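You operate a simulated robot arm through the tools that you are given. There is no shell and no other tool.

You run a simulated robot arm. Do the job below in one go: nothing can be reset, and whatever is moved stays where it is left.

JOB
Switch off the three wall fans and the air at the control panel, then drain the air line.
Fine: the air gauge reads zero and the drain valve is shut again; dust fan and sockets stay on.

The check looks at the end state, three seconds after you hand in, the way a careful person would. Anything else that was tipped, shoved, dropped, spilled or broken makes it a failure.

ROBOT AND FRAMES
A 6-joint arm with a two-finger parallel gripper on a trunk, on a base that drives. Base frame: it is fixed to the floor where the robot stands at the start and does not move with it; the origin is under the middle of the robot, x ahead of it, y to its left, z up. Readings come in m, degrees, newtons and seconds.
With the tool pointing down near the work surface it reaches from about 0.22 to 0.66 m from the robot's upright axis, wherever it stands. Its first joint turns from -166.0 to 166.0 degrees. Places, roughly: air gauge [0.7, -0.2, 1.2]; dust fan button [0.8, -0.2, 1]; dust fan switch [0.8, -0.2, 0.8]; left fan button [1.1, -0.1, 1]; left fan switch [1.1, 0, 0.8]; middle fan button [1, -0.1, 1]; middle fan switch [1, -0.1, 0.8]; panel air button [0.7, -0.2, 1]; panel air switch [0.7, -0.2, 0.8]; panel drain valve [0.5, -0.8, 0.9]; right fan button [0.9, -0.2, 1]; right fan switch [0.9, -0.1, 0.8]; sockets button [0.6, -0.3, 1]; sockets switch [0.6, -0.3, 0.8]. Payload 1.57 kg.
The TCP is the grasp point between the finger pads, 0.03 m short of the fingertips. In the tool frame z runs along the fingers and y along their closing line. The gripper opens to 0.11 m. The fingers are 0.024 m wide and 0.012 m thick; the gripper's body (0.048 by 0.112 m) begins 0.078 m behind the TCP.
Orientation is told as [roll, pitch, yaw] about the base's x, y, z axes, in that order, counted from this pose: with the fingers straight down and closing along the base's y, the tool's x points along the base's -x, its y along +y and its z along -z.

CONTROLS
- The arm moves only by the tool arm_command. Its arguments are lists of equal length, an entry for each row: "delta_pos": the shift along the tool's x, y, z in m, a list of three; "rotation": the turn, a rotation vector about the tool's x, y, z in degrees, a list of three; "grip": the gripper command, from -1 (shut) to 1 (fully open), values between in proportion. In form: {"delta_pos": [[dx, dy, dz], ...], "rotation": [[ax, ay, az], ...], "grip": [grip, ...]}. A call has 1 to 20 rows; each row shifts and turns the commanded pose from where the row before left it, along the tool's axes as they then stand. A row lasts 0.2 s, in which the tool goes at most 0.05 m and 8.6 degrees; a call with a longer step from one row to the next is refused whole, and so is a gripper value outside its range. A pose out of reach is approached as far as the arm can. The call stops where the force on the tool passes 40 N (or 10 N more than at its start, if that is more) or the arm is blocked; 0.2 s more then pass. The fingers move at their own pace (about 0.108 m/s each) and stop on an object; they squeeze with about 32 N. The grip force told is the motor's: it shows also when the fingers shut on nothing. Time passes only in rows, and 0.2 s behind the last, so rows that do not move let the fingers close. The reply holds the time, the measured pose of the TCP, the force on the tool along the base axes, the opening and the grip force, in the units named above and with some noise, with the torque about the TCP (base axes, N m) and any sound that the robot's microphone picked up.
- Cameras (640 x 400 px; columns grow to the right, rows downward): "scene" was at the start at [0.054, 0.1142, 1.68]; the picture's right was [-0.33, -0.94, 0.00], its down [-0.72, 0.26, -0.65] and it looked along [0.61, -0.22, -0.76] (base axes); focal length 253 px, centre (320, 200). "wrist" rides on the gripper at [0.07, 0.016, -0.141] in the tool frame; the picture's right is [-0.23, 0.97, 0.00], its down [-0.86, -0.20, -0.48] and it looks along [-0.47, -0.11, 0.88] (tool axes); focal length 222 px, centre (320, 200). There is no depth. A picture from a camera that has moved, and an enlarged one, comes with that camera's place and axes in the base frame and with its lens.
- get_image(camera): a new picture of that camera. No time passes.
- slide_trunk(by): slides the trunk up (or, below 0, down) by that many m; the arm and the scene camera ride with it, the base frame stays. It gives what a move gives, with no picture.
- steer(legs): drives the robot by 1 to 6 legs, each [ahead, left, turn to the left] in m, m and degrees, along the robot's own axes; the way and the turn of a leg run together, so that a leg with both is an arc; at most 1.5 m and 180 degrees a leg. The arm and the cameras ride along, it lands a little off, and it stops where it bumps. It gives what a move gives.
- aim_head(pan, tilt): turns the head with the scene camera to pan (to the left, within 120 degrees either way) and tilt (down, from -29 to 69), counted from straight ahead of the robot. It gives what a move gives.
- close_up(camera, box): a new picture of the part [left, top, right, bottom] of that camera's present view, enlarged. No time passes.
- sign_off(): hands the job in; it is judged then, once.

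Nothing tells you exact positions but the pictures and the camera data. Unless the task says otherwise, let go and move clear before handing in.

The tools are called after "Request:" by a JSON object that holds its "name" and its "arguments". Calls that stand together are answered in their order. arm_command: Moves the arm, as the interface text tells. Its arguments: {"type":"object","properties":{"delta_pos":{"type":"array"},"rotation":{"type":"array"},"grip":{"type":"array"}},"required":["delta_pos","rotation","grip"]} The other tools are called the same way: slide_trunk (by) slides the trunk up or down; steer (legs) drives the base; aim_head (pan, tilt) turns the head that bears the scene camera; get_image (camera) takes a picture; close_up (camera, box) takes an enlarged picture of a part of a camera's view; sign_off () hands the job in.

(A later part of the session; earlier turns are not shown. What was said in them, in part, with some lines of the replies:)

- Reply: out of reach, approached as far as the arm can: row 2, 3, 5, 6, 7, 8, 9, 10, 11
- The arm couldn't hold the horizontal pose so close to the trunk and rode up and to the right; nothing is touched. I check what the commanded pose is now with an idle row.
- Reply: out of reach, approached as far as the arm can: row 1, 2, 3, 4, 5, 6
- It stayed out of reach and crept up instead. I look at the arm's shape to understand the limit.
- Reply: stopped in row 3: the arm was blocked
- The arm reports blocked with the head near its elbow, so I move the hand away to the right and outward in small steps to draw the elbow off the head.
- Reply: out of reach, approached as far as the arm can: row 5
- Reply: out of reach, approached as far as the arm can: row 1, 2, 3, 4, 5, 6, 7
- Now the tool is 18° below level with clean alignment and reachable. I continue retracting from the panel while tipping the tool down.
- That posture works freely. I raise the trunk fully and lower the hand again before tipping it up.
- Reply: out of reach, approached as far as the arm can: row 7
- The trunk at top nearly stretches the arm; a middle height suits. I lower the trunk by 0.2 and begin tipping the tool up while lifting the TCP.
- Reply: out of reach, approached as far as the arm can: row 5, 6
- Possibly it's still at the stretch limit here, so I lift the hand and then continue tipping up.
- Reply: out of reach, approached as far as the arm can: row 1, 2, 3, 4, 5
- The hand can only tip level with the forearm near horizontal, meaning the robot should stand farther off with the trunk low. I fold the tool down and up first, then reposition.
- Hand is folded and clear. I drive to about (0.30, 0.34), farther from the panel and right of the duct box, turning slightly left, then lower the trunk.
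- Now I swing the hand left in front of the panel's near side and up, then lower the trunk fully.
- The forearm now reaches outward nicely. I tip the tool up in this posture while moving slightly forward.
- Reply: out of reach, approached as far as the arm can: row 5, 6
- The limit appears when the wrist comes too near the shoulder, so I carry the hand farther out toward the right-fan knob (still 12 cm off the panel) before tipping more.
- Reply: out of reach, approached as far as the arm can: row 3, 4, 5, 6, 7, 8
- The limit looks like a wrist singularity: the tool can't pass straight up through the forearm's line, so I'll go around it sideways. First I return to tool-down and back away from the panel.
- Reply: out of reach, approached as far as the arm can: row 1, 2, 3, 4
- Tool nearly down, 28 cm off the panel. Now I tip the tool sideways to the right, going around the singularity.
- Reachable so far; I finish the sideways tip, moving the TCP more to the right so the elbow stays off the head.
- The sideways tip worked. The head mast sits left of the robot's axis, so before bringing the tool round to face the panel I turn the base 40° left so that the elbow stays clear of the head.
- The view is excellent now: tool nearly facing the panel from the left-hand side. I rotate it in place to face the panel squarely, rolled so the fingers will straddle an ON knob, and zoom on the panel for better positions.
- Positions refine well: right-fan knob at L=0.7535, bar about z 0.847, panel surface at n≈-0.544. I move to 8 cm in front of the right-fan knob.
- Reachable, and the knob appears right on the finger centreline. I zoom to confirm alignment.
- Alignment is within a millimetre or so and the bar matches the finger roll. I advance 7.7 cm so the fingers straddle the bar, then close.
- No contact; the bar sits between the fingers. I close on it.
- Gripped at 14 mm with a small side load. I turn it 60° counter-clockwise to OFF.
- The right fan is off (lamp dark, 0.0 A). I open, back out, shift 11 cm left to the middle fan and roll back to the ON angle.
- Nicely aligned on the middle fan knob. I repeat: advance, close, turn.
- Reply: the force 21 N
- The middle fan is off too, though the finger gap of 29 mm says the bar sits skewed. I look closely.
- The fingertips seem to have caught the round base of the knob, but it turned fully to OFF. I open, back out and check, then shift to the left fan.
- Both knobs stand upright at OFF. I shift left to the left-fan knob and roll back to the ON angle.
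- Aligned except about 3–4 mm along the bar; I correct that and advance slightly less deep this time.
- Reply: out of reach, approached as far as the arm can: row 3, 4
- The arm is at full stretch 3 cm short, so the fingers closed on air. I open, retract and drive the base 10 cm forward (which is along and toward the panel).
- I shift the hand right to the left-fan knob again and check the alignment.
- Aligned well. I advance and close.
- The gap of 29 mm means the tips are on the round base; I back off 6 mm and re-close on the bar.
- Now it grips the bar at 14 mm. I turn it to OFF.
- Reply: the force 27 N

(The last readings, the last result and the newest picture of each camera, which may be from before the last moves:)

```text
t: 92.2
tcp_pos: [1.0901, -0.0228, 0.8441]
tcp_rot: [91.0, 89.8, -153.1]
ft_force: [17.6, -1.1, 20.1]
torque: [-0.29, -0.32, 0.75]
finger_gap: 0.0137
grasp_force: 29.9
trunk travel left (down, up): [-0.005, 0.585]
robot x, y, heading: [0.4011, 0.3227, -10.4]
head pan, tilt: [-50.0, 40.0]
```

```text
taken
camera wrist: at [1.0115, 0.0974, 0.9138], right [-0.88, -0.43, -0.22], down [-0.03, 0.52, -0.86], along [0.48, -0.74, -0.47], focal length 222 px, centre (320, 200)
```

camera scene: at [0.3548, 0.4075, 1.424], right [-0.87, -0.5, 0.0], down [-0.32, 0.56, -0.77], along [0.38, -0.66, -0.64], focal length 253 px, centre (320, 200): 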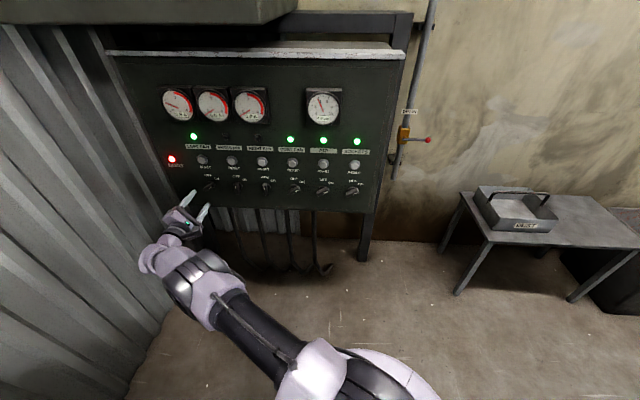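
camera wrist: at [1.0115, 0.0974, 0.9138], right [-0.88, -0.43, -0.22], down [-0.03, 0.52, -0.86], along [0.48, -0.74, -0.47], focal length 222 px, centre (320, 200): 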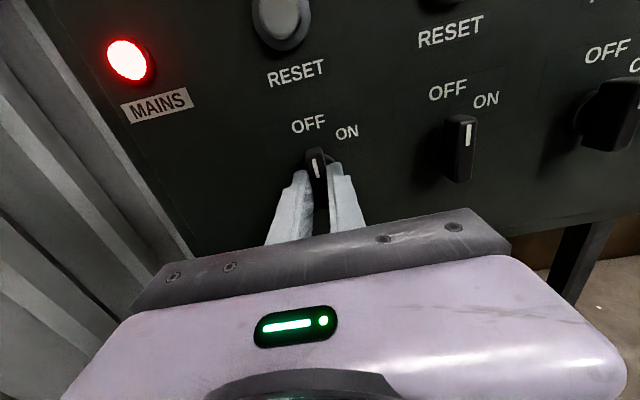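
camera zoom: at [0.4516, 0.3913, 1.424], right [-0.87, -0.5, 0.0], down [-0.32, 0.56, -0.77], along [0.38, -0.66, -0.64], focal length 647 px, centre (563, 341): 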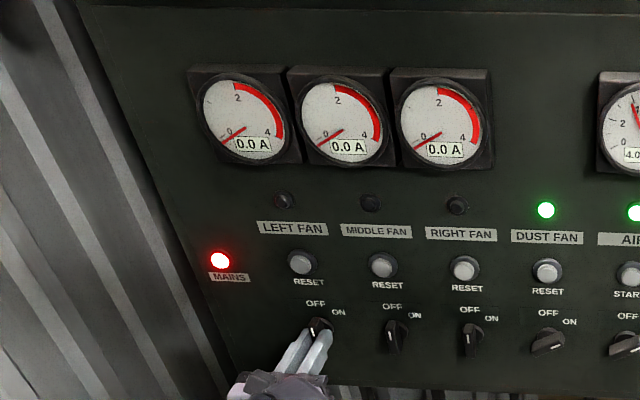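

All three wall fans read 0.0 A. I release, retract, and drive back so the air knob lies in the same comfortable spot relative to the robot.

Request:
{"name": "arm_command", "arguments": {"delta_pos": [[0, 0, 0], [0, 0, 0], [0, 0, -0.02], [0, 0, -0.03], [0, 0, -0.03], [0, 0, -0.03]], "rotation": [[0, 0, 0], [0, 0, 0], [0, 0, 0], [0, 0, 0], [0, 0, 0], [0, 0, 0]], "grip": [0, 0, 0, 0, 0, 0]}}

Request:
{"name": "steer", "arguments": {"legs": [[-0.265, -0.12, 0]]}}

Request:
{"name": "get_image", "arguments": {"camera": "scene"}}

```text
t: 93.6
tcp_pos: [1.0401, 0.0744, 0.8435]
tcp_rot: [36.9, 89.9, 152.8]
ft_force: [0.5, 0.7, 0.3]
torque: [0.0, 0.0, 0.0]
finger_gap: 0.0551
grasp_force: 0.1
trunk travel left (down, up): [-0.005, 0.585]
robot x, y, heading: [0.4033, 0.324, -10.0]
head pan, tilt: [-50.0, 40.0]
```

```text
t: 95.6
tcp_pos: [0.7554, 0.002, 0.8437]
tcp_rot: [8.0, 89.9, 123.8]
ft_force: [0.6, 0.5, -1.0]
torque: [0.03, 0.04, 0.0]
finger_gap: 0.0549
grasp_force: 0.1
trunk travel left (down, up): [-0.005, 0.585]
robot x, y, heading: [0.1196, 0.2479, -10.2]
head pan, tilt: [-50.0, 40.0]
```

```text
taken
camera scene: at [0.167, 0.318, 1.424], right [-0.87, -0.5, 0.0], down [-0.32, 0.56, -0.77], along [0.38, -0.66, -0.64], focal length 253 px, centre (320, 200)
```

scene: 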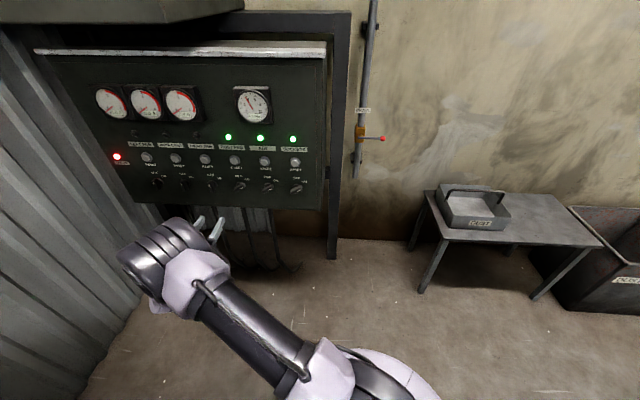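

I move the hand to the air knob's front (4th from... between dust fan and sockets) and roll to the ON angle.

Request:
{"name": "arm_command", "arguments": {"delta_pos": [[0.0008, 0.037, 0.025], [0.0008, 0.037, 0.025], [0.0008, 0.037, 0.025], [0.0008, 0.037, 0.025], [0, 0, 0], [0, 0, 0], [0, 0, 0], [0, 0, 0], [0, 0, 0], [0, 0, 0], [0, 0, 0], [0, 0, 0]], "rotation": [[0, 0, 0], [0, 0, 0], [0, 0, 0], [0, 0, 0], [0, 0, 7.5], [0, 0, 7.5], [0, 0, 7.5], [0, 0, 7.5], [0, 0, 7.5], [0, 0, 7.5], [0, 0, 7.5], [0, 0, 7.5]], "grip": [0, 0, 0, 0, 0, 0, 0, 0, 0, 0, 0, 0]}}

Request:
{"name": "get_image", "arguments": {"camera": "wrist"}}

Request:
{"name": "close_up", "arguments": {"camera": "wrist", "box": [240, 100, 400, 200]}}

```text
t: 98.2
tcp_pos: [0.6697, -0.1505, 0.8485]
tcp_rot: [-89.6, 29.8, 25.5]
ft_force: [0.0, 0.5, -0.2]
torque: [-0.01, -0.04, 0.0]
finger_gap: 0.055
grasp_force: 0.0
out of reach, approached as far as the arm can: row 7
trunk travel left (down, up): [-0.005, 0.585]
robot x, y, heading: [0.1179, 0.2518, -10.0]
head pan, tilt: [-50.0, 40.0]
```

```text
taken
camera wrist: at [0.5464, -0.0524, 0.869], right [-0.26, -0.12, -0.96], down [0.55, 0.79, -0.25], along [0.79, -0.59, -0.14], focal length 222 px, centre (320, 200)
```

wrist: 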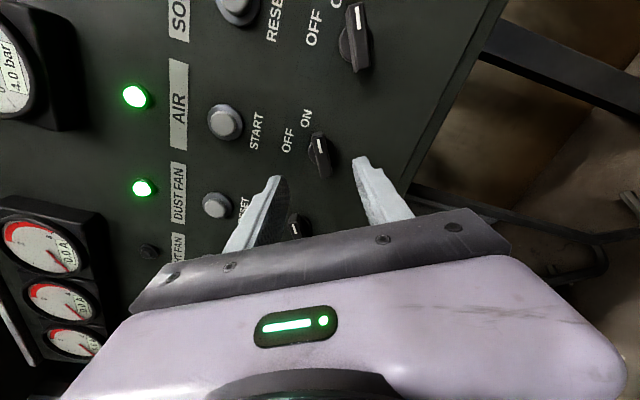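

```text
4.00 times, centred on (320, 150) of wrist
camera zoom: at [0.5464, -0.0524, 0.869], right [-0.26, -0.12, -0.96], down [0.55, 0.79, -0.25], along [0.79, -0.59, -0.14], focal length 888 px, centre (320, 400)
```

zoom: 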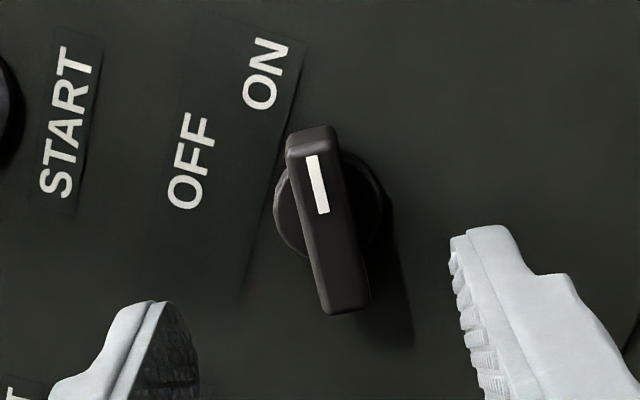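

This is the AIR knob, well centred. I advance 7 cm and close on the bar.

Request:
{"name": "arm_command", "arguments": {"delta_pos": [[0.001, 0.0017, 0.018], [0, 0, 0.018], [0, 0, 0.018], [0, 0, 0.016], [0, 0, 0], [0, 0, 0], [0, 0, 0]], "rotation": [[0, 0, 0], [0, 0, 0], [0, 0, 0], [0, 0, 0], [0, 0, 0], [0, 0, 0], [0, 0, 0]], "grip": [0, 0, 0, 0, -0.6, -1, -1]}}

Request:
{"name": "close_up", "arguments": {"camera": "wrist", "box": [240, 100, 400, 200]}}

```text
t: 99.8
tcp_pos: [0.6979, -0.2141, 0.8478]
tcp_rot: [-89.8, 30.0, 25.8]
ft_force: [-4.6, 0.3, -6.6]
torque: [-0.24, -0.1, 0.21]
finger_gap: 0.014
grasp_force: 30.0
trunk travel left (down, up): [-0.005, 0.585]
robot x, y, heading: [0.1162, 0.2532, -9.9]
head pan, tilt: [-50.0, 40.0]
```

```text
4.00 times, centred on (320, 150) of wrist
camera zoom: at [0.5742, -0.1167, 0.8676], right [-0.26, -0.12, -0.96], down [0.55, 0.8, -0.25], along [0.79, -0.59, -0.14], focal length 888 px, centre (320, 400)
```

zoom: 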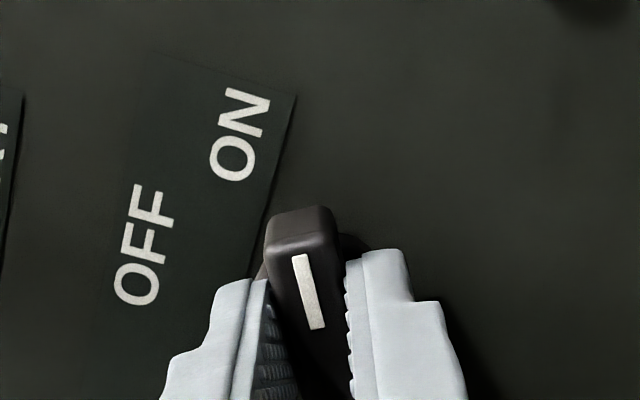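

Good grip on the bar. I turn it to OFF.

Request:
{"name": "arm_command", "arguments": {"delta_pos": [[0, 0.001, 0], [0, 0, 0], [0, 0, 0], [0, 0, 0], [0, 0, 0], [0, 0, 0], [0, 0, 0], [0, 0, 0]], "rotation": [[0, 0, -7.5], [0, 0, -7.5], [0, 0, -7.5], [0, 0, -7.5], [0, 0, -7.5], [0, 0, -7.5], [0, 0, -7.5], [0, 0, -7.5]], "grip": [-1, -1, -1, -1, -1, -1, -1, -1]}}

Request:
{"name": "close_up", "arguments": {"camera": "scene", "box": [80, 70, 330, 220]}}

Request:
{"name": "get_image", "arguments": {"camera": "wrist"}}

```text
t: 101.6
tcp_pos: [0.701, -0.2128, 0.8477]
tcp_rot: [75.9, 89.8, -168.4]
ft_force: [28.0, 5.3, 20.3]
torque: [-0.38, -0.43, 1.0]
finger_gap: 0.0141
grasp_force: 30.6
trunk travel left (down, up): [-0.005, 0.585]
robot x, y, heading: [0.1187, 0.249, -9.9]
head pan, tilt: [-50.0, 40.0]
```

```text
2.56 times, centred on (205, 145) of scene
camera zoom: at [0.1683, 0.3202, 1.4239], right [-0.87, -0.5, 0.0], down [-0.32, 0.56, -0.77], along [0.38, -0.66, -0.64], focal length 647 px, centre (614, 341)
```

zoom: 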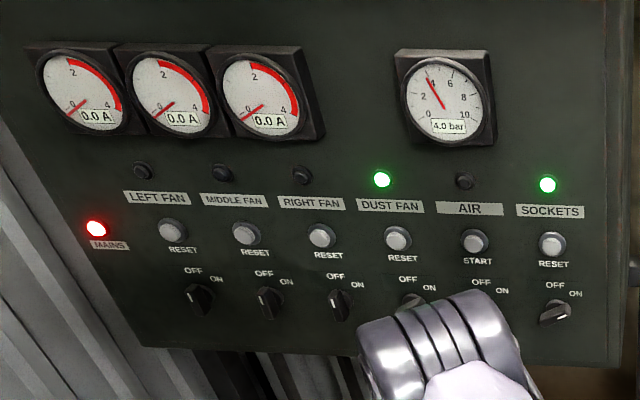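

```text
taken
camera wrist: at [0.6239, -0.0926, 0.917], right [-0.88, -0.43, -0.22], down [-0.03, 0.52, -0.86], along [0.48, -0.74, -0.47], focal length 222 px, centre (320, 200)
```

wrist: 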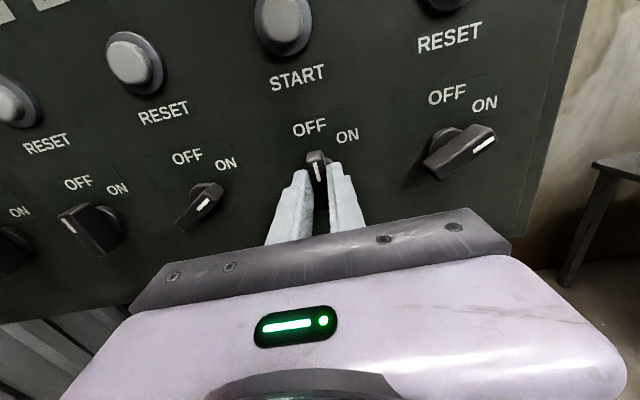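

Air is off (lamp dark), gauge still 4.0 bar. I release, back out, and look at the drain valve.

Request:
{"name": "arm_command", "arguments": {"delta_pos": [[0, 0, 0], [0, 0, 0], [0, 0, -0.02], [0, 0, -0.03], [0, 0, -0.03], [0, 0, -0.04]], "rotation": [[0, 0, 0], [0, 0, 0], [0, 0, 0], [0, 0, 0], [0, 0, 0], [0, 0, 0]], "grip": [0, 0, 0, 0, 0, 0]}}

Request:
{"name": "close_up", "arguments": {"camera": "scene", "box": [80, 70, 330, 220]}}

Request:
{"name": "close_up", "arguments": {"camera": "scene", "box": [320, 90, 420, 190]}}

Request:
{"name": "get_image", "arguments": {"camera": "wrist"}}

```text
t: 103.0
tcp_pos: [0.6467, -0.1049, 0.8473]
tcp_rot: [13.3, 89.9, 129.2]
ft_force: [0.3, -0.1, -0.1]
torque: [0.01, 0.04, 0.01]
finger_gap: 0.0551
grasp_force: 0.0
out of reach, approached as far as the arm can: row 4
trunk travel left (down, up): [-0.005, 0.585]
robot x, y, heading: [0.1216, 0.2494, -10.1]
head pan, tilt: [-50.0, 40.0]
```

```text
2.56 times, centred on (205, 145) of scene
camera zoom: at [0.167, 0.318, 1.424], right [-0.87, -0.5, 0.0], down [-0.32, 0.56, -0.77], along [0.38, -0.66, -0.64], focal length 647 px, centre (614, 341)
```

zoom: 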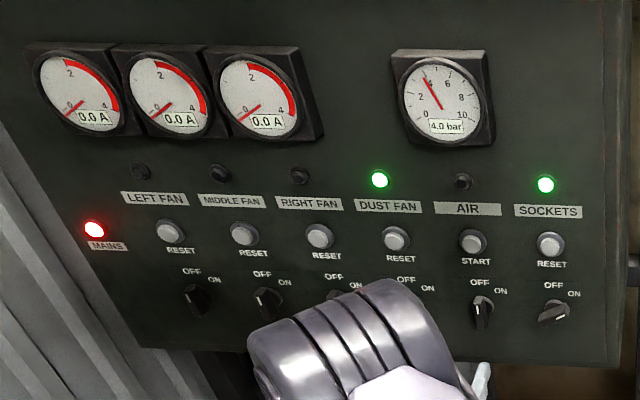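

```text
4.00 times, centred on (370, 140) of scene
camera zoom: at [0.167, 0.318, 1.424], right [-0.87, -0.5, 0.0], down [-0.32, 0.56, -0.77], along [0.38, -0.66, -0.64], focal length 1011 px, centre (120, 440)
```

zoom: 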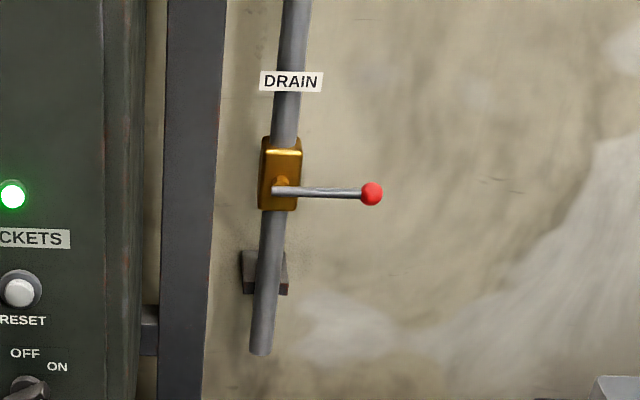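

```text
taken
camera wrist: at [0.57, 0.015, 0.9163], right [-0.88, -0.42, -0.23], down [-0.03, 0.52, -0.85], along [0.48, -0.74, -0.47], focal length 222 px, centre (320, 200)
```

wrist: 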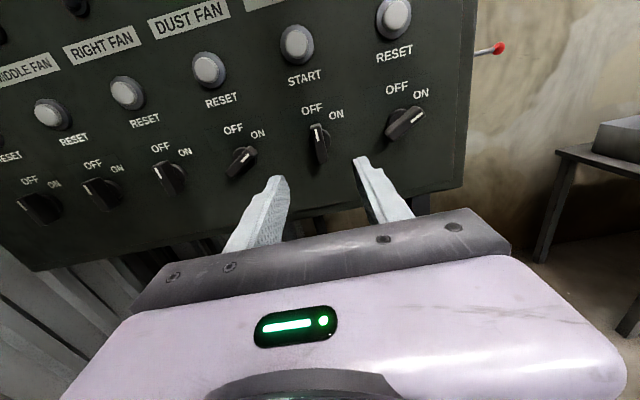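

The drain lever is horizontal (shut): pivot at about (0.557,-0.744,0.879), red ball at (0.459,-0.790,0.877). I drive first to the right along the panel, then toward the wall, keeping the hand clear of the panel's edge.

Request:
{"name": "steer", "arguments": {"legs": [[-0.339, -0.246, 0], [0.177, -0.243, 0]]}}

Request:
{"name": "get_image", "arguments": {"camera": "scene"}}

Request:
{"name": "get_image", "arguments": {"camera": "wrist"}}

```text
t: 107.2
tcp_pos: [0.3918, -0.5558, 0.8473]
tcp_rot: [5.9, 89.9, 121.1]
ft_force: [-0.5, 0.2, -0.4]
torque: [-0.01, 0.0, -0.02]
finger_gap: 0.0549
grasp_force: 0.0
trunk travel left (down, up): [-0.005, 0.585]
robot x, y, heading: [-0.1296, -0.1999, -10.7]
head pan, tilt: [-50.0, 40.0]
```

```text
taken
camera scene: at [-0.0822, -0.1288, 1.424], right [-0.87, -0.49, 0.0], down [-0.32, 0.56, -0.77], along [0.38, -0.67, -0.64], focal length 253 px, centre (320, 200)
```

scene: 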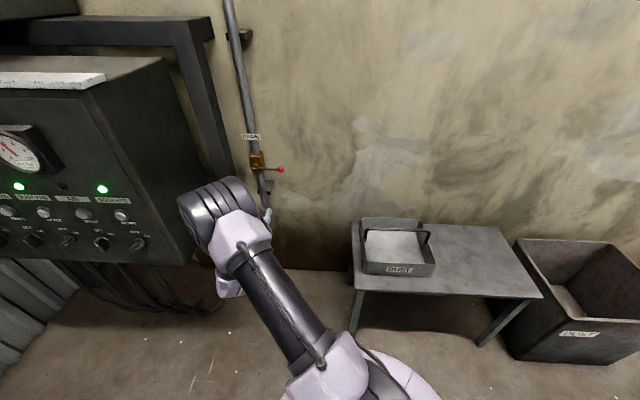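

```text
taken
camera wrist: at [0.3174, -0.4366, 0.9162], right [-0.88, -0.41, -0.23], down [-0.02, 0.52, -0.85], along [0.47, -0.75, -0.47], focal length 222 px, centre (320, 200)
```

wrist: 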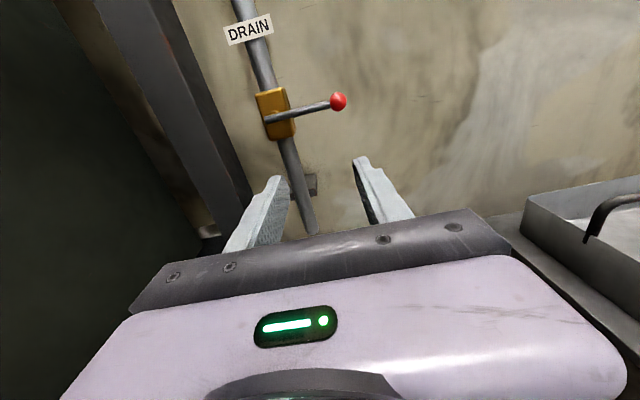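

The hand is in front of the drain valve, clear of the post. I drive 10 cm closer and roll the gripper so that it closes vertically on the horizontal lever.

Request:
{"name": "steer", "arguments": {"legs": [[0.0595, -0.0804, 0]]}}

Request:
{"name": "arm_command", "arguments": {"delta_pos": [[0, 0, 0], [0, 0, 0], [0, 0, 0], [0, 0, 0], [0, 0, 0], [0, 0, 0], [0, 0, 0], [0, 0, 0], [0, 0, 0], [0, 0, 0], [0, 0, 0]], "rotation": [[0, 0, 8.2], [0, 0, 8.2], [0, 0, 8.2], [0, 0, 8.2], [0, 0, 8.2], [0, 0, 8.2], [0, 0, 8.2], [0, 0, 8.2], [0, 0, 8.2], [0, 0, 8.2], [0, 0, 8]], "grip": [0, 0, 0, 0, 0, 0, 0, 0, 0, 0, 0]}}

Request:
{"name": "get_image", "arguments": {"camera": "scene"}}

Request:
{"name": "get_image", "arguments": {"camera": "wrist"}}

```text
t: 108.4
tcp_pos: [0.4351, -0.647, 0.8483]
tcp_rot: [6.9, 90.0, 122.0]
ft_force: [-1.1, 1.7, 0.1]
torque: [0.01, 0.04, 0.0]
finger_gap: 0.0551
grasp_force: 0.0
trunk travel left (down, up): [-0.005, 0.585]
robot x, y, heading: [-0.0885, -0.2857, -10.7]
head pan, tilt: [-50.0, 40.0]
```

```text
t: 110.8
tcp_pos: [0.4356, -0.6477, 0.847]
tcp_rot: [-89.9, -0.2, 25.0]
ft_force: [-0.5, -0.5, -0.9]
torque: [0.01, 0.0, -0.04]
finger_gap: 0.0548
grasp_force: 0.1
trunk travel left (down, up): [-0.005, 0.585]
robot x, y, heading: [-0.0884, -0.2825, -10.6]
head pan, tilt: [-50.0, 40.0]
```

```text
taken
camera scene: at [-0.0391, -0.2182, 1.424], right [-0.87, -0.49, 0.0], down [-0.31, 0.56, -0.77], along [0.37, -0.67, -0.64], focal length 253 px, centre (320, 200)
```

scene: 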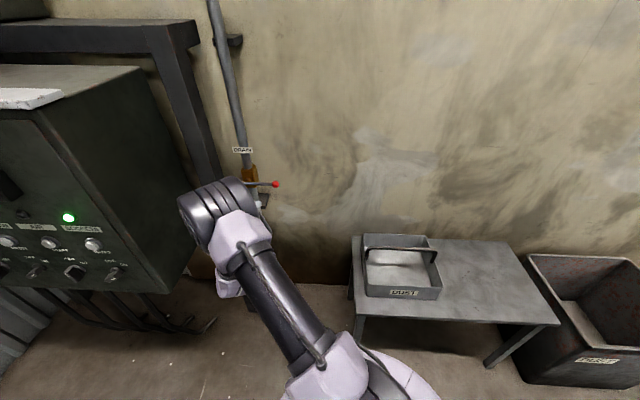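

```text
taken
camera wrist: at [0.3115, -0.5493, 0.8301], right [0.21, 0.1, -0.97], down [0.57, 0.8, 0.2], along [0.79, -0.6, 0.11], focal length 222 px, centre (320, 200)
```

wrist: 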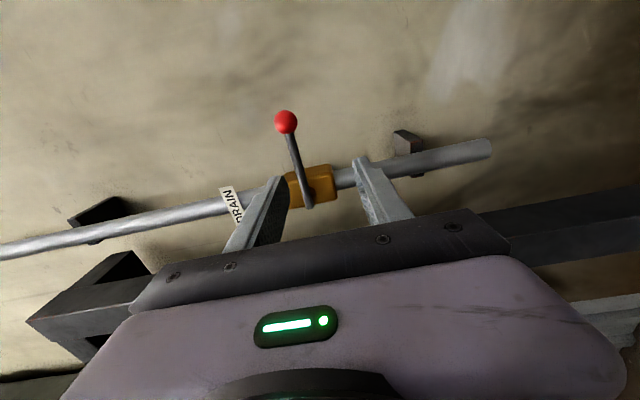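

The lever is clearly in view; hub and ball agree with my estimate at z≈0.880. I line up 7.5 cm out from the pivot and advance so the rod is between the fingers.

Request:
{"name": "arm_command", "arguments": {"delta_pos": [[0.0075, -0.032, 0], [0, 0, 0.03], [0, 0, 0.03], [0, 0, 0.02]], "rotation": [[0, -1, 0], [0, 0, 0], [0, 0, 0], [0, 0, 0]], "grip": [0, 0, 0, 0]}}

Request:
{"name": "get_image", "arguments": {"camera": "wrist"}}

Request:
{"name": "get_image", "arguments": {"camera": "scene"}}

```text
t: 111.8
tcp_pos: [0.4703, -0.7218, 0.8816]
tcp_rot: [-89.5, 0.0, 25.7]
ft_force: [-0.1, 0.5, 0.7]
torque: [-0.01, 0.0, -0.01]
finger_gap: 0.0549
grasp_force: 0.1
out of reach, approached as far as the arm can: row 2
trunk travel left (down, up): [-0.005, 0.585]
robot x, y, heading: [-0.0898, -0.2862, -10.6]
head pan, tilt: [-50.0, 40.0]
```

```text
taken
camera wrist: at [0.3457, -0.6243, 0.8655], right [0.2, 0.1, -0.97], down [0.56, 0.8, 0.2], along [0.8, -0.59, 0.1], focal length 222 px, centre (320, 200)
```

wrist: 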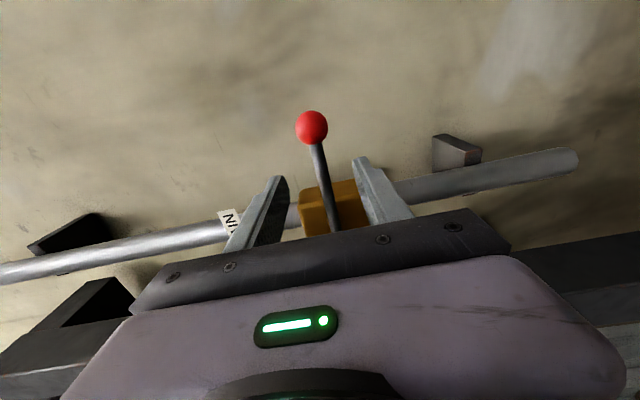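

```text
taken
camera scene: at [-0.039, -0.2182, 1.424], right [-0.87, -0.49, 0.0], down [-0.31, 0.56, -0.77], along [0.37, -0.67, -0.64], focal length 253 px, centre (320, 200)
```

scene: 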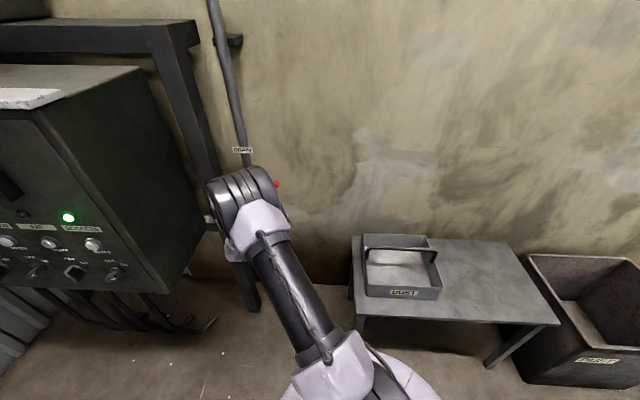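

The rod is centred between the fingers. I advance the last 3 cm and close.

Request:
{"name": "arm_command", "arguments": {"delta_pos": [[0, 0, 0.015], [0, 0, 0.015], [0, 0, 0], [0, 0, 0], [0, 0, 0]], "rotation": [[0, 0, 0], [0, 0, 0], [0, 0, 0], [0, 0, 0], [0, 0, 0]], "grip": [0, 0, -0.6, -1, -1]}}

Request:
{"name": "get_image", "arguments": {"camera": "wrist"}}

```text
t: 113.0
tcp_pos: [0.4836, -0.7475, 0.8805]
tcp_rot: [-89.7, 0.2, 25.8]
ft_force: [-2.1, 2.6, -6.9]
torque: [0.11, 0.08, -0.07]
finger_gap: 0.0114
grasp_force: 28.6
trunk travel left (down, up): [-0.005, 0.585]
robot x, y, heading: [-0.0862, -0.2858, -11.2]
head pan, tilt: [-50.0, 40.0]
```

```text
taken
camera wrist: at [0.3572, -0.6505, 0.8639], right [0.2, 0.1, -0.97], down [0.56, 0.8, 0.2], along [0.8, -0.59, 0.1], focal length 222 px, centre (320, 200)
```

wrist: 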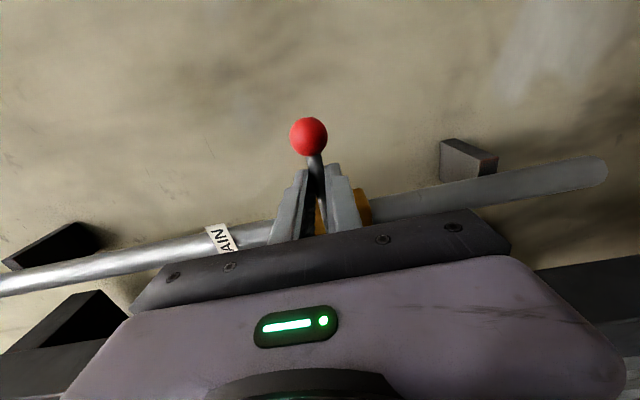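

The lever is gripped. I try turning it downward (clockwise) by a small arc to see which way it opens.

Request:
{"name": "arm_command", "arguments": {"delta_pos": [[-0.0004, 0.0071, 0], [-0.0004, 0.0071, 0]], "rotation": [[0, 0, 6], [0, 0, 6]], "grip": [-1, -1]}}

```text
t: 113.6
tcp_pos: [0.4835, -0.7467, 0.8663]
tcp_rot: [-89.7, -12.0, 25.6]
ft_force: [-7.9, 2.8, -6.0]
torque: [-0.13, 0.35, 0.21]
finger_gap: 0.0115
grasp_force: 29.5
trunk travel left (down, up): [-0.005, 0.585]
robot x, y, heading: [-0.0905, -0.286, -10.5]
head pan, tilt: [-50.0, 40.0]
```

It follows downward with little force. I look, then continue.

Request:
{"name": "arm_command", "arguments": {"delta_pos": [[-0.0004, 0.0071, 0], [-0.0004, 0.0071, 0], [-0.0004, 0.0071, 0], [-0.0004, 0.0071, 0]], "rotation": [[0, 0, 6], [0, 0, 6], [0, 0, 6], [0, 0, 6]], "grip": [-1, -1, -1, -1]}}

Request:
{"name": "get_image", "arguments": {"camera": "wrist"}}

Request:
{"name": "get_image", "arguments": {"camera": "scene"}}

```text
t: 114.6
tcp_pos: [0.4942, -0.7418, 0.8401]
tcp_rot: [-89.8, -36.1, 25.7]
ft_force: [-1.8, 1.2, -8.8]
torque: [0.25, 0.61, -0.55]
finger_gap: 0.0114
grasp_force: 28.4
trunk travel left (down, up): [-0.005, 0.585]
robot x, y, heading: [-0.0877, -0.2835, -10.9]
head pan, tilt: [-50.0, 40.0]
```

```text
taken
camera wrist: at [0.3893, -0.6352, 0.7855], right [0.68, 0.33, -0.65], down [0.31, 0.68, 0.67], along [0.67, -0.65, 0.36], focal length 222 px, centre (320, 200)
```

wrist: 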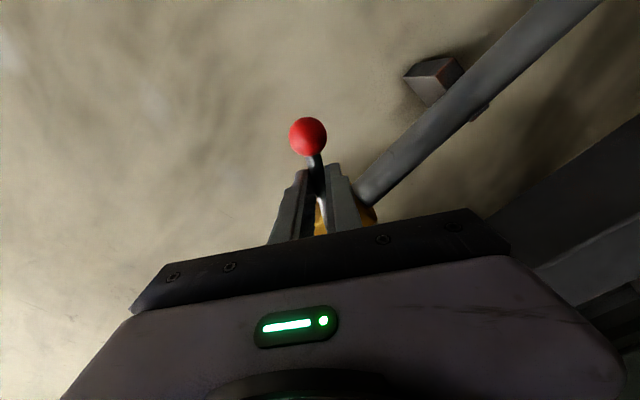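

```text
taken
camera scene: at [-0.0383, -0.2188, 1.424], right [-0.87, -0.49, 0.0], down [-0.31, 0.56, -0.77], along [0.37, -0.67, -0.64], focal length 253 px, centre (320, 200)
```

scene: 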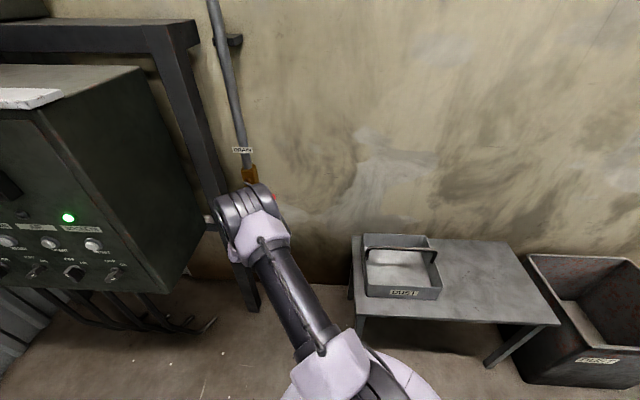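

The lever turns down freely (36° so far). I keep going.

Request:
{"name": "arm_command", "arguments": {"delta_pos": [[-0.0004, 0.0071, 0], [-0.0004, 0.0071, 0], [-0.0004, 0.0071, 0], [-0.0004, 0.0071, 0], [-0.0004, 0.0071, 0]], "rotation": [[0, 0, 6], [0, 0, 6], [0, 0, 6], [0, 0, 6], [0, 0, 6]], "grip": [-1, -1, -1, -1, -1]}}

Request:
{"name": "get_image", "arguments": {"camera": "wrist"}}

```text
t: 115.8
tcp_pos: [0.5198, -0.7288, 0.8176]
tcp_rot: [-89.7, -65.9, 25.8]
ft_force: [4.0, -2.8, -6.1]
torque: [0.02, 0.36, -0.01]
finger_gap: 0.0114
grasp_force: 29.2
trunk travel left (down, up): [-0.005, 0.585]
robot x, y, heading: [-0.0867, -0.2885, -10.6]
head pan, tilt: [-50.0, 40.0]
```

```text
taken
camera wrist: at [0.4436, -0.6086, 0.7466], right [0.88, 0.43, -0.19], down [-0.06, 0.5, 0.86], along [0.47, -0.75, 0.47], focal length 222 px, centre (320, 200)
```

wrist: 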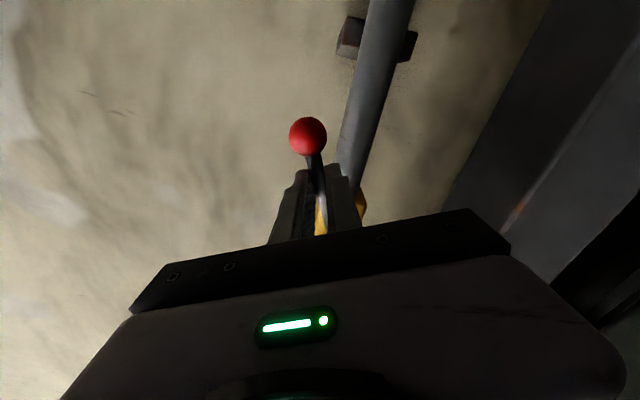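

Request:
{"name": "arm_command", "arguments": {"delta_pos": [[-0.0004, 0.0071, 0], [-0.0004, 0.0071, 0], [-0.0004, 0.0071, 0], [-0.0004, 0.0071, 0]], "rotation": [[0, 0, 6], [0, 0, 6], [0, 0, 6], [0, 0, 6]], "grip": [-1, -1, -1, -1]}}

Request:
{"name": "get_image", "arguments": {"camera": "wrist"}}

Request:
{"name": "get_image", "arguments": {"camera": "scene"}}

```text
t: 116.8
tcp_pos: [0.5437, -0.717, 0.8122]
tcp_rot: [10.7, -89.8, -74.6]
ft_force: [8.4, -6.7, -5.5]
torque: [0.04, 0.39, 0.05]
finger_gap: 0.0114
grasp_force: 29.4
trunk travel left (down, up): [-0.005, 0.585]
robot x, y, heading: [-0.0901, -0.2821, -10.7]
head pan, tilt: [-50.0, 40.0]
```

```text
taken
camera wrist: at [0.4952, -0.5831, 0.7411], right [0.87, 0.43, 0.23], down [-0.39, 0.34, 0.86], along [0.29, -0.84, 0.46], focal length 222 px, centre (320, 200)
```

wrist: 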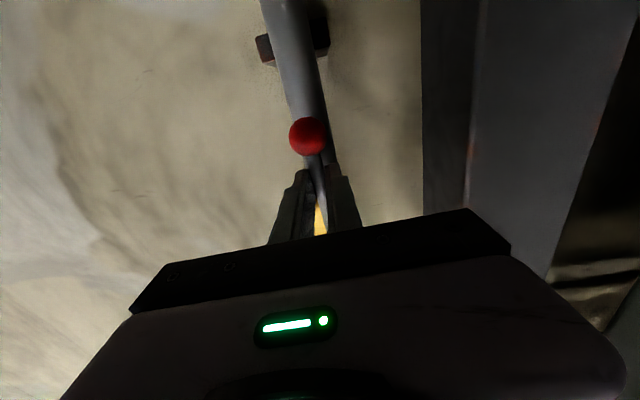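

```text
taken
camera scene: at [-0.0376, -0.2193, 1.424], right [-0.87, -0.49, 0.0], down [-0.31, 0.56, -0.77], along [0.37, -0.67, -0.64], focal length 253 px, centre (320, 200)
```

scene: 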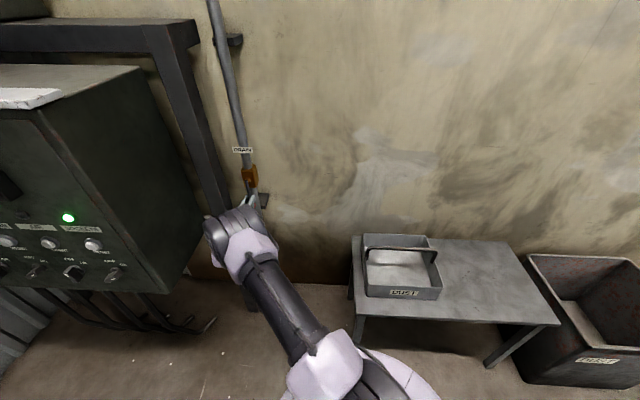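

The lever now points down along the pipe. I turn the head to read the air gauge.

Request:
{"name": "aim_head", "arguments": {"pan": 8, "tilt": 18}}

Request:
{"name": "get_image", "arguments": {"camera": "scene"}}

```text
t: 118.0
tcp_pos: [0.5447, -0.7174, 0.811]
tcp_rot: [-33.4, -89.8, -30.5]
ft_force: [9.3, -6.0, -5.4]
torque: [-0.06, 0.43, 0.12]
finger_gap: 0.0113
grasp_force: 28.8
trunk travel left (down, up): [-0.005, 0.585]
robot x, y, heading: [-0.0907, -0.2834, -10.6]
head pan, tilt: [8.0, 18.0]
```

```text
taken
camera scene: at [0.0142, -0.1495, 1.4586], right [-0.05, -1.0, 0.0], down [-0.31, 0.02, -0.95], along [0.95, -0.05, -0.31], focal length 253 px, centre (320, 200)
```

scene: 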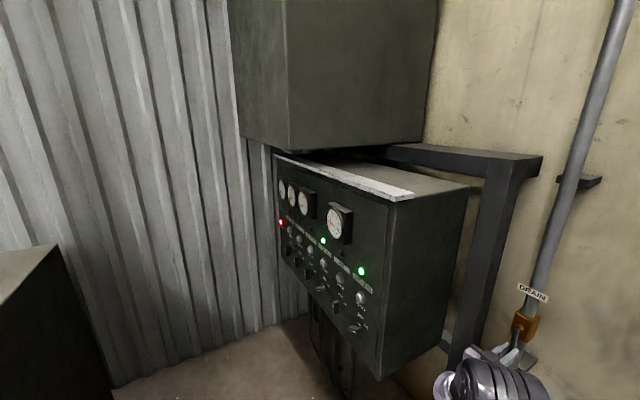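

Request:
{"name": "close_up", "arguments": {"camera": "scene", "box": [305, 190, 385, 250]}}

Request:
{"name": "close_up", "arguments": {"camera": "scene", "box": [440, 270, 580, 400]}}

```text
6.67 times, centred on (345, 220) of scene
camera zoom: at [0.0142, -0.1495, 1.4586], right [-0.05, -1.0, 0.0], down [-0.31, 0.02, -0.95], along [0.95, -0.05, -0.31], focal length 1685 px, centre (153, 67)
```

zoom: 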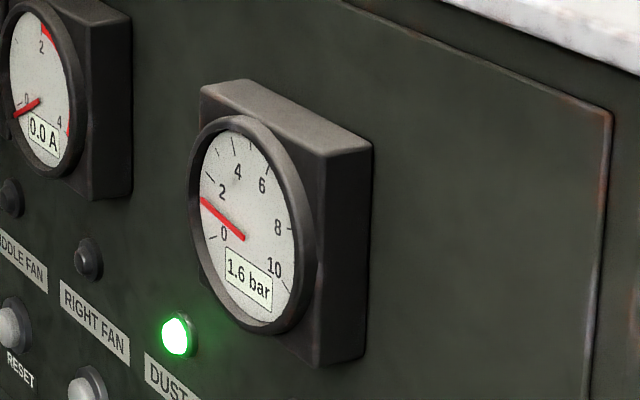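

```text
3.08 times, centred on (510, 335) of scene
camera zoom: at [0.0142, -0.1495, 1.4586], right [-0.05, -1.0, 0.0], down [-0.31, 0.02, -0.95], along [0.95, -0.05, -0.31], focal length 778 px, centre (-265, -215)
```

zoom: 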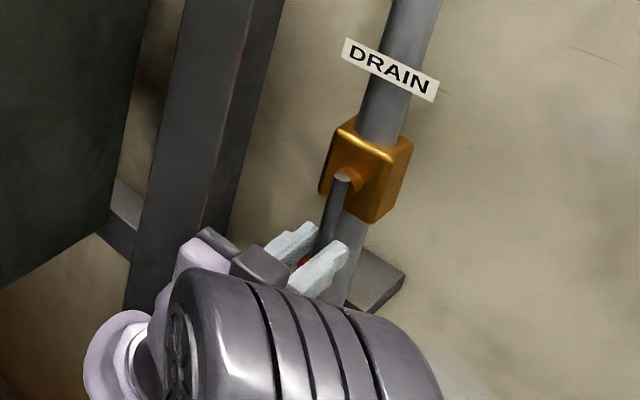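

The pressure is falling (1.6 bar already). I hold the lever and wait a few seconds.

Request:
{"name": "arm_command", "arguments": {"delta_pos": [[0, 0, 0], [0, 0, 0], [0, 0, 0], [0, 0, 0], [0, 0, 0], [0, 0, 0], [0, 0, 0], [0, 0, 0], [0, 0, 0], [0, 0, 0], [0, 0, 0], [0, 0, 0], [0, 0, 0], [0, 0, 0], [0, 0, 0], [0, 0, 0], [0, 0, 0], [0, 0, 0], [0, 0, 0], [0, 0, 0]], "rotation": [[0, 0, 0], [0, 0, 0], [0, 0, 0], [0, 0, 0], [0, 0, 0], [0, 0, 0], [0, 0, 0], [0, 0, 0], [0, 0, 0], [0, 0, 0], [0, 0, 0], [0, 0, 0], [0, 0, 0], [0, 0, 0], [0, 0, 0], [0, 0, 0], [0, 0, 0], [0, 0, 0], [0, 0, 0], [0, 0, 0]], "grip": [-1, -1, -1, -1, -1, -1, -1, -1, -1, -1, -1, -1, -1, -1, -1, -1, -1, -1, -1, -1]}}

Request:
{"name": "close_up", "arguments": {"camera": "scene", "box": [305, 190, 385, 250]}}

```text
t: 122.2
tcp_pos: [0.5439, -0.7171, 0.8114]
tcp_rot: [-23.1, -89.8, -40.9]
ft_force: [9.2, -3.9, -4.8]
torque: [-0.13, 0.39, 0.14]
finger_gap: 0.0116
grasp_force: 29.4
trunk travel left (down, up): [-0.005, 0.585]
robot x, y, heading: [-0.0864, -0.2874, -10.8]
head pan, tilt: [8.0, 18.0]
```

```text
6.67 times, centred on (345, 220) of scene
camera zoom: at [0.0141, -0.1492, 1.4586], right [-0.05, -1.0, 0.0], down [-0.31, 0.02, -0.95], along [0.95, -0.05, -0.31], focal length 1685 px, centre (153, 67)
```

zoom: 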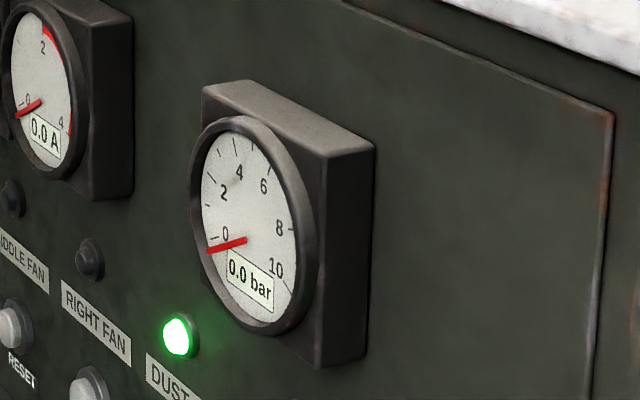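

The gauge reads 0.0 bar. I turn the lever back up to horizontal, shut.

Request:
{"name": "arm_command", "arguments": {"delta_pos": [[0, 0, 0], [0, 0, 0], [0, 0, 0], [0, 0, 0], [0, 0, 0], [-0.0004, -0.0071, 0], [-0.0004, -0.0071, 0], [-0.0004, -0.0071, 0], [-0.0004, -0.0071, 0], [-0.0004, -0.0071, 0], [-0.0004, -0.0071, 0], [-0.0004, -0.0071, 0], [-0.0004, -0.0071, 0]], "rotation": [[0, 0, 0], [0, 0, 0], [0, 0, 0], [0, 0, 0], [0, 0, 0], [0, 0, -6], [0, 0, -6], [0, 0, -6], [0, 0, -6], [0, 0, -6], [0, 0, -6], [0, 0, -6], [0, 0, -6]], "grip": [-1, -1, -1, -1, -1, -1, -1, -1, -1, -1, -1, -1, -1]}}

Request:
{"name": "arm_command", "arguments": {"delta_pos": [[-0.0004, -0.0071, 0], [-0.0004, -0.0071, 0], [-0.0004, -0.0071, 0], [-0.0004, -0.0071, 0], [-0.0004, -0.0071, 0], [-0.0004, -0.0071, 0], [-0.0004, -0.0071, 0]], "rotation": [[0, 0, -6], [0, 0, -6], [0, 0, -6], [0, 0, -6], [0, 0, -6], [0, 0, -6], [0, 0, -6]], "grip": [-1, -1, -1, -1, -1, -1, -1]}}

Request:
{"name": "get_image", "arguments": {"camera": "wrist"}}

Request:
{"name": "close_up", "arguments": {"camera": "scene", "box": [440, 270, 580, 400]}}

```text
t: 125.0
tcp_pos: [0.4991, -0.739, 0.8353]
tcp_rot: [-89.8, -41.9, 26.0]
ft_force: [2.4, -0.5, -7.5]
torque: [0.13, 0.49, -0.22]
finger_gap: 0.0116
grasp_force: 29.3
trunk travel left (down, up): [-0.005, 0.585]
robot x, y, heading: [-0.087, -0.2863, -10.6]
head pan, tilt: [8.0, 18.0]
```

```text
t: 126.6
tcp_pos: [0.4832, -0.7469, 0.8805]
tcp_rot: [-89.7, 0.1, 25.8]
ft_force: [1.1, 1.9, -10.7]
torque: [0.25, -0.07, -0.13]
finger_gap: 0.0114
grasp_force: 28.9
trunk travel left (down, up): [-0.005, 0.585]
robot x, y, heading: [-0.0888, -0.2847, -10.5]
head pan, tilt: [8.0, 18.0]
```

```text
taken
camera wrist: at [0.3578, -0.6502, 0.864], right [0.2, 0.1, -0.97], down [0.56, 0.8, 0.2], along [0.8, -0.59, 0.1], focal length 222 px, centre (320, 200)
```

wrist: 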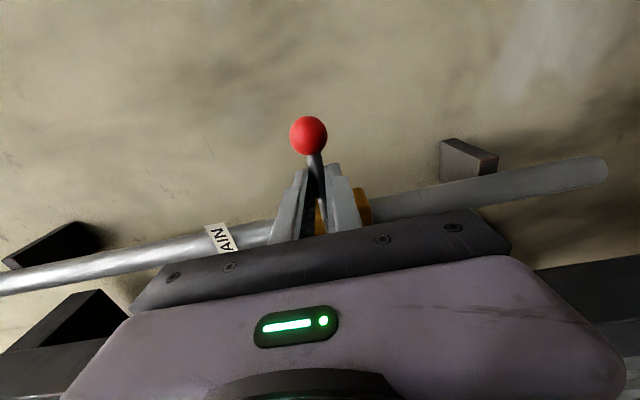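

```text
3.08 times, centred on (510, 335) of scene
camera zoom: at [0.0137, -0.149, 1.4586], right [-0.05, -1.0, 0.0], down [-0.31, 0.02, -0.95], along [0.95, -0.05, -0.31], focal length 778 px, centre (-265, -215)
```

zoom: 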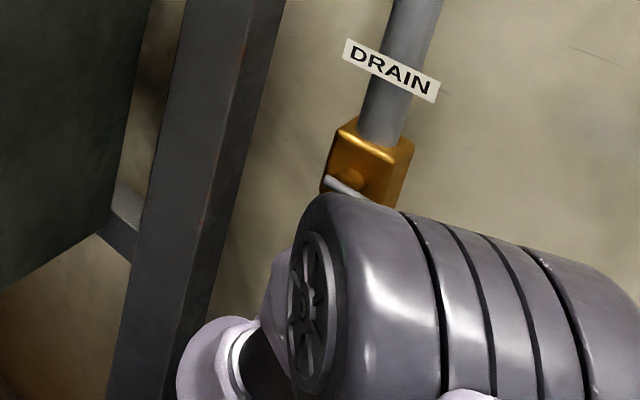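

The lever is back where it started. I nudge it slightly against its stop, release and back straight out.

Request:
{"name": "arm_command", "arguments": {"delta_pos": [[0, -0.0022, 0], [0, 0, 0]], "rotation": [[0, 0, -2], [0, 0, 0]], "grip": [-1, -1]}}

Request:
{"name": "arm_command", "arguments": {"delta_pos": [[0, 0.001, 0], [0, 0, 0], [0, 0, 0], [0, 0, -0.02], [0, 0, -0.03], [0, 0, -0.03], [0, 0, -0.03], [0, 0, -0.03]], "rotation": [[0, 0, 0], [0, 0, 0], [0, 0, 0], [0, 0, 0], [0, 0, 0], [0, 0, 0], [0, 0, 0], [0, 0, 0]], "grip": [0, 0, 0, 0, 0, 0, 0, 0]}}

Request:
{"name": "get_image", "arguments": {"camera": "wrist"}}

Request:
{"name": "get_image", "arguments": {"camera": "scene"}}

```text
t: 127.2
tcp_pos: [0.4824, -0.7473, 0.8792]
tcp_rot: [-89.6, 2.3, 25.9]
ft_force: [-0.2, 6.5, -21.8]
torque: [0.7, -0.42, 0.1]
finger_gap: 0.0117
grasp_force: 29.4
trunk travel left (down, up): [-0.005, 0.585]
robot x, y, heading: [-0.0836, -0.2852, -10.8]
head pan, tilt: [8.0, 18.0]
```

```text
t: 129.0
tcp_pos: [0.421, -0.6207, 0.883]
tcp_rot: [-89.9, 2.1, 26.0]
ft_force: [-1.0, -0.5, 0.0]
torque: [-0.03, 0.02, 0.01]
finger_gap: 0.055
grasp_force: 0.1
trunk travel left (down, up): [-0.005, 0.585]
robot x, y, heading: [-0.0892, -0.2855, -10.7]
head pan, tilt: [8.0, 18.0]
```

```text
taken
camera wrist: at [0.2936, -0.5249, 0.8697], right [0.17, 0.09, -0.98], down [0.56, 0.81, 0.17], along [0.81, -0.58, 0.09], focal length 222 px, centre (320, 200)
```

wrist: 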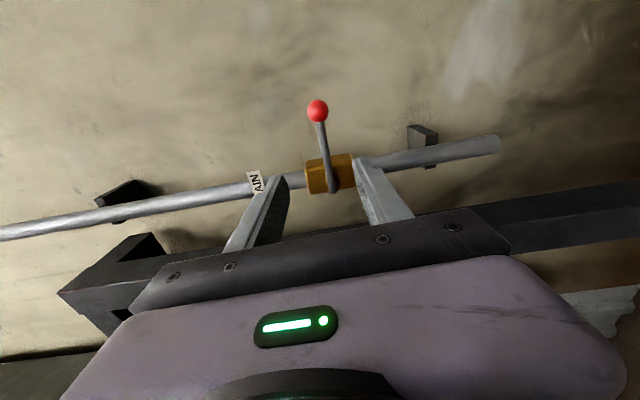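

```text
taken
camera scene: at [0.0126, -0.1485, 1.4587], right [-0.05, -1.0, 0.0], down [-0.31, 0.01, -0.95], along [0.95, -0.05, -0.31], focal length 253 px, centre (320, 200)
```

scene: 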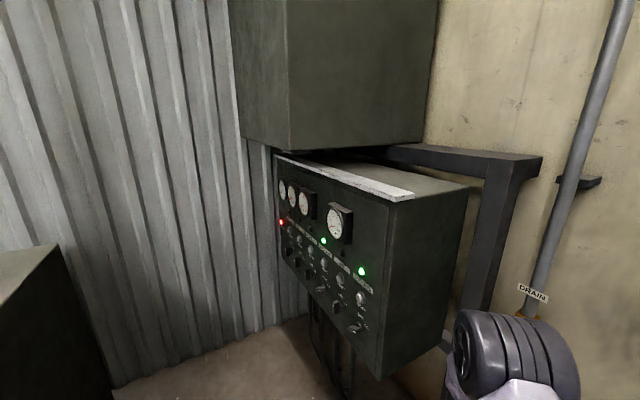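

The lever is horizontal, shut. I back the robot away and check everything with a wider look.

Request:
{"name": "steer", "arguments": {"legs": [[-0.15, 0.2, 0]]}}

Request:
{"name": "aim_head", "arguments": {"pan": -25, "tilt": 30}}

Request:
{"name": "get_image", "arguments": {"camera": "scene"}}

Request:
{"name": "get_image", "arguments": {"camera": "wrist"}}

```text
t: 130.9
tcp_pos: [0.3104, -0.3969, 0.8848]
tcp_rot: [-90.0, 2.0, 26.0]
ft_force: [0.8, -0.6, 0.4]
torque: [-0.02, -0.02, 0.02]
finger_gap: 0.0549
grasp_force: 0.0
trunk travel left (down, up): [-0.005, 0.585]
robot x, y, heading: [-0.1984, -0.0644, -10.8]
head pan, tilt: [8.0, 18.0]
```

```text
t: 131.8
tcp_pos: [0.311, -0.3986, 0.8838]
tcp_rot: [-89.9, 2.0, 26.2]
ft_force: [0.1, 0.3, -0.1]
torque: [-0.04, -0.02, 0.01]
finger_gap: 0.0551
grasp_force: 0.0
trunk travel left (down, up): [-0.005, 0.585]
robot x, y, heading: [-0.1981, -0.0618, -10.6]
head pan, tilt: [-25.0, 30.0]
```

```text
taken
camera scene: at [-0.117, 0.0258, 1.4394], right [-0.58, -0.81, 0.0], down [-0.41, 0.29, -0.87], along [0.7, -0.51, -0.5], focal length 253 px, centre (320, 200)
```

scene: 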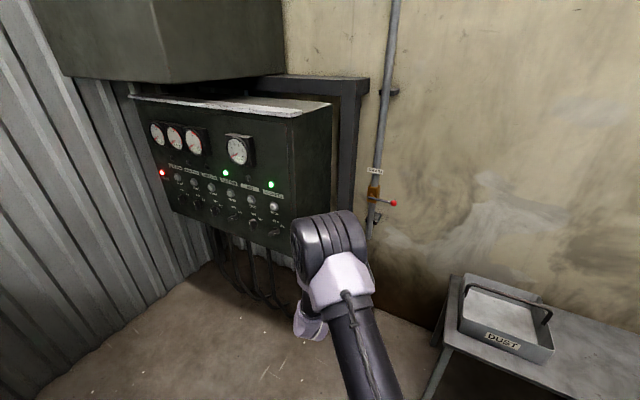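

```text
taken
camera wrist: at [0.1842, -0.3025, 0.8695], right [0.17, 0.09, -0.98], down [0.56, 0.81, 0.17], along [0.81, -0.58, 0.09], focal length 222 px, centre (320, 200)
```

wrist: 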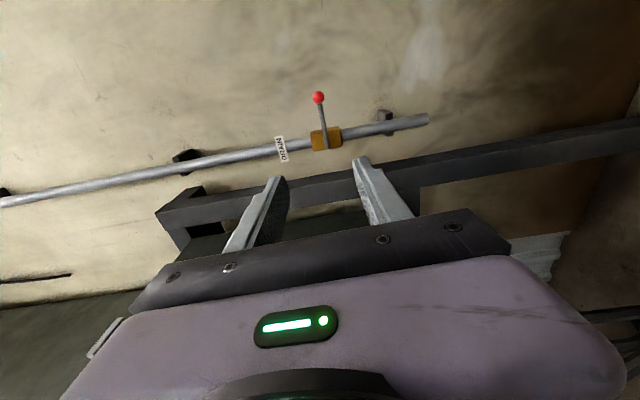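

Request:
{"name": "close_up", "arguments": {"camera": "scene", "box": [130, 100, 300, 250]}}

Request:
{"name": "close_up", "arguments": {"camera": "scene", "box": [340, 150, 420, 230]}}

Request:
{"name": "close_up", "arguments": {"camera": "scene", "box": [210, 120, 290, 180]}}

```text
2.67 times, centred on (215, 175) of scene
camera zoom: at [-0.117, 0.0258, 1.4394], right [-0.58, -0.81, 0.0], down [-0.41, 0.29, -0.87], along [0.7, -0.51, -0.5], focal length 674 px, centre (600, 267)
```

zoom: 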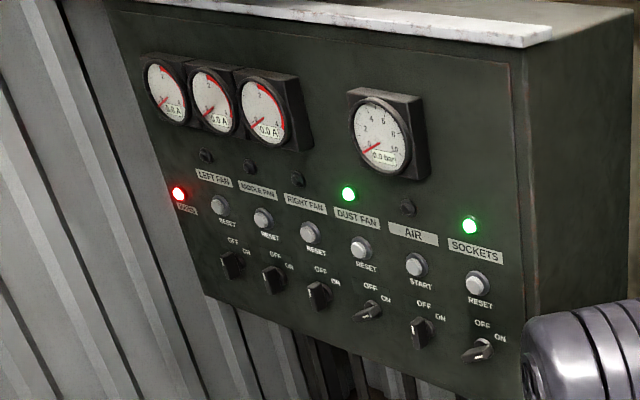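

```text
5.00 times, centred on (380, 190) of scene
camera zoom: at [-0.117, 0.0258, 1.4394], right [-0.58, -0.81, 0.0], down [-0.41, 0.29, -0.87], along [0.7, -0.51, -0.5], focal length 1264 px, centre (20, 250)
```

zoom: 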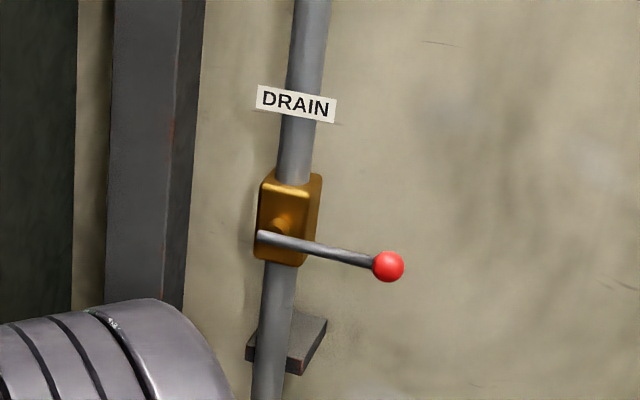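

```text
6.67 times, centred on (250, 150) of scene
camera zoom: at [-0.117, 0.0258, 1.4394], right [-0.58, -0.81, 0.0], down [-0.41, 0.29, -0.87], along [0.7, -0.51, -0.5], focal length 1685 px, centre (787, 533)
```

zoom: 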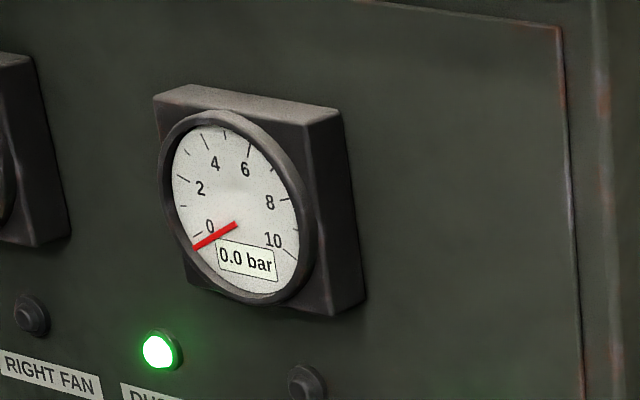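

All three fans and the air are off, dust fan and sockets are still lit, the gauge reads 0.0 bar, and the drain lever is horizontal (shut). The robot is clear, so I hand in.

Request:
{"name": "sign_off", "arguments": {}}

```text
The job is handed in.
```

The three wall fans and the air are off at the panel, and the air line is drained. I've handed the job in.

- **Fans:** the left, middle and right fan knobs are all at OFF. Their lamps are dark and their meters read 0.0 A.
- **Air:** the air knob is at OFF and its lamp is dark. I opened the drain until the gauge read 0.0 bar.
- **Drain valve:** the lever is back in its horizontal, shut position.
- **Left on:** the dust fan and sockets lamps are still green.

While finding a workable posture, the arm pressed against the robot's own head once. I saw nothing else in the room moved or knocked. The robot finished clear of the panel and valve with the gripper open.
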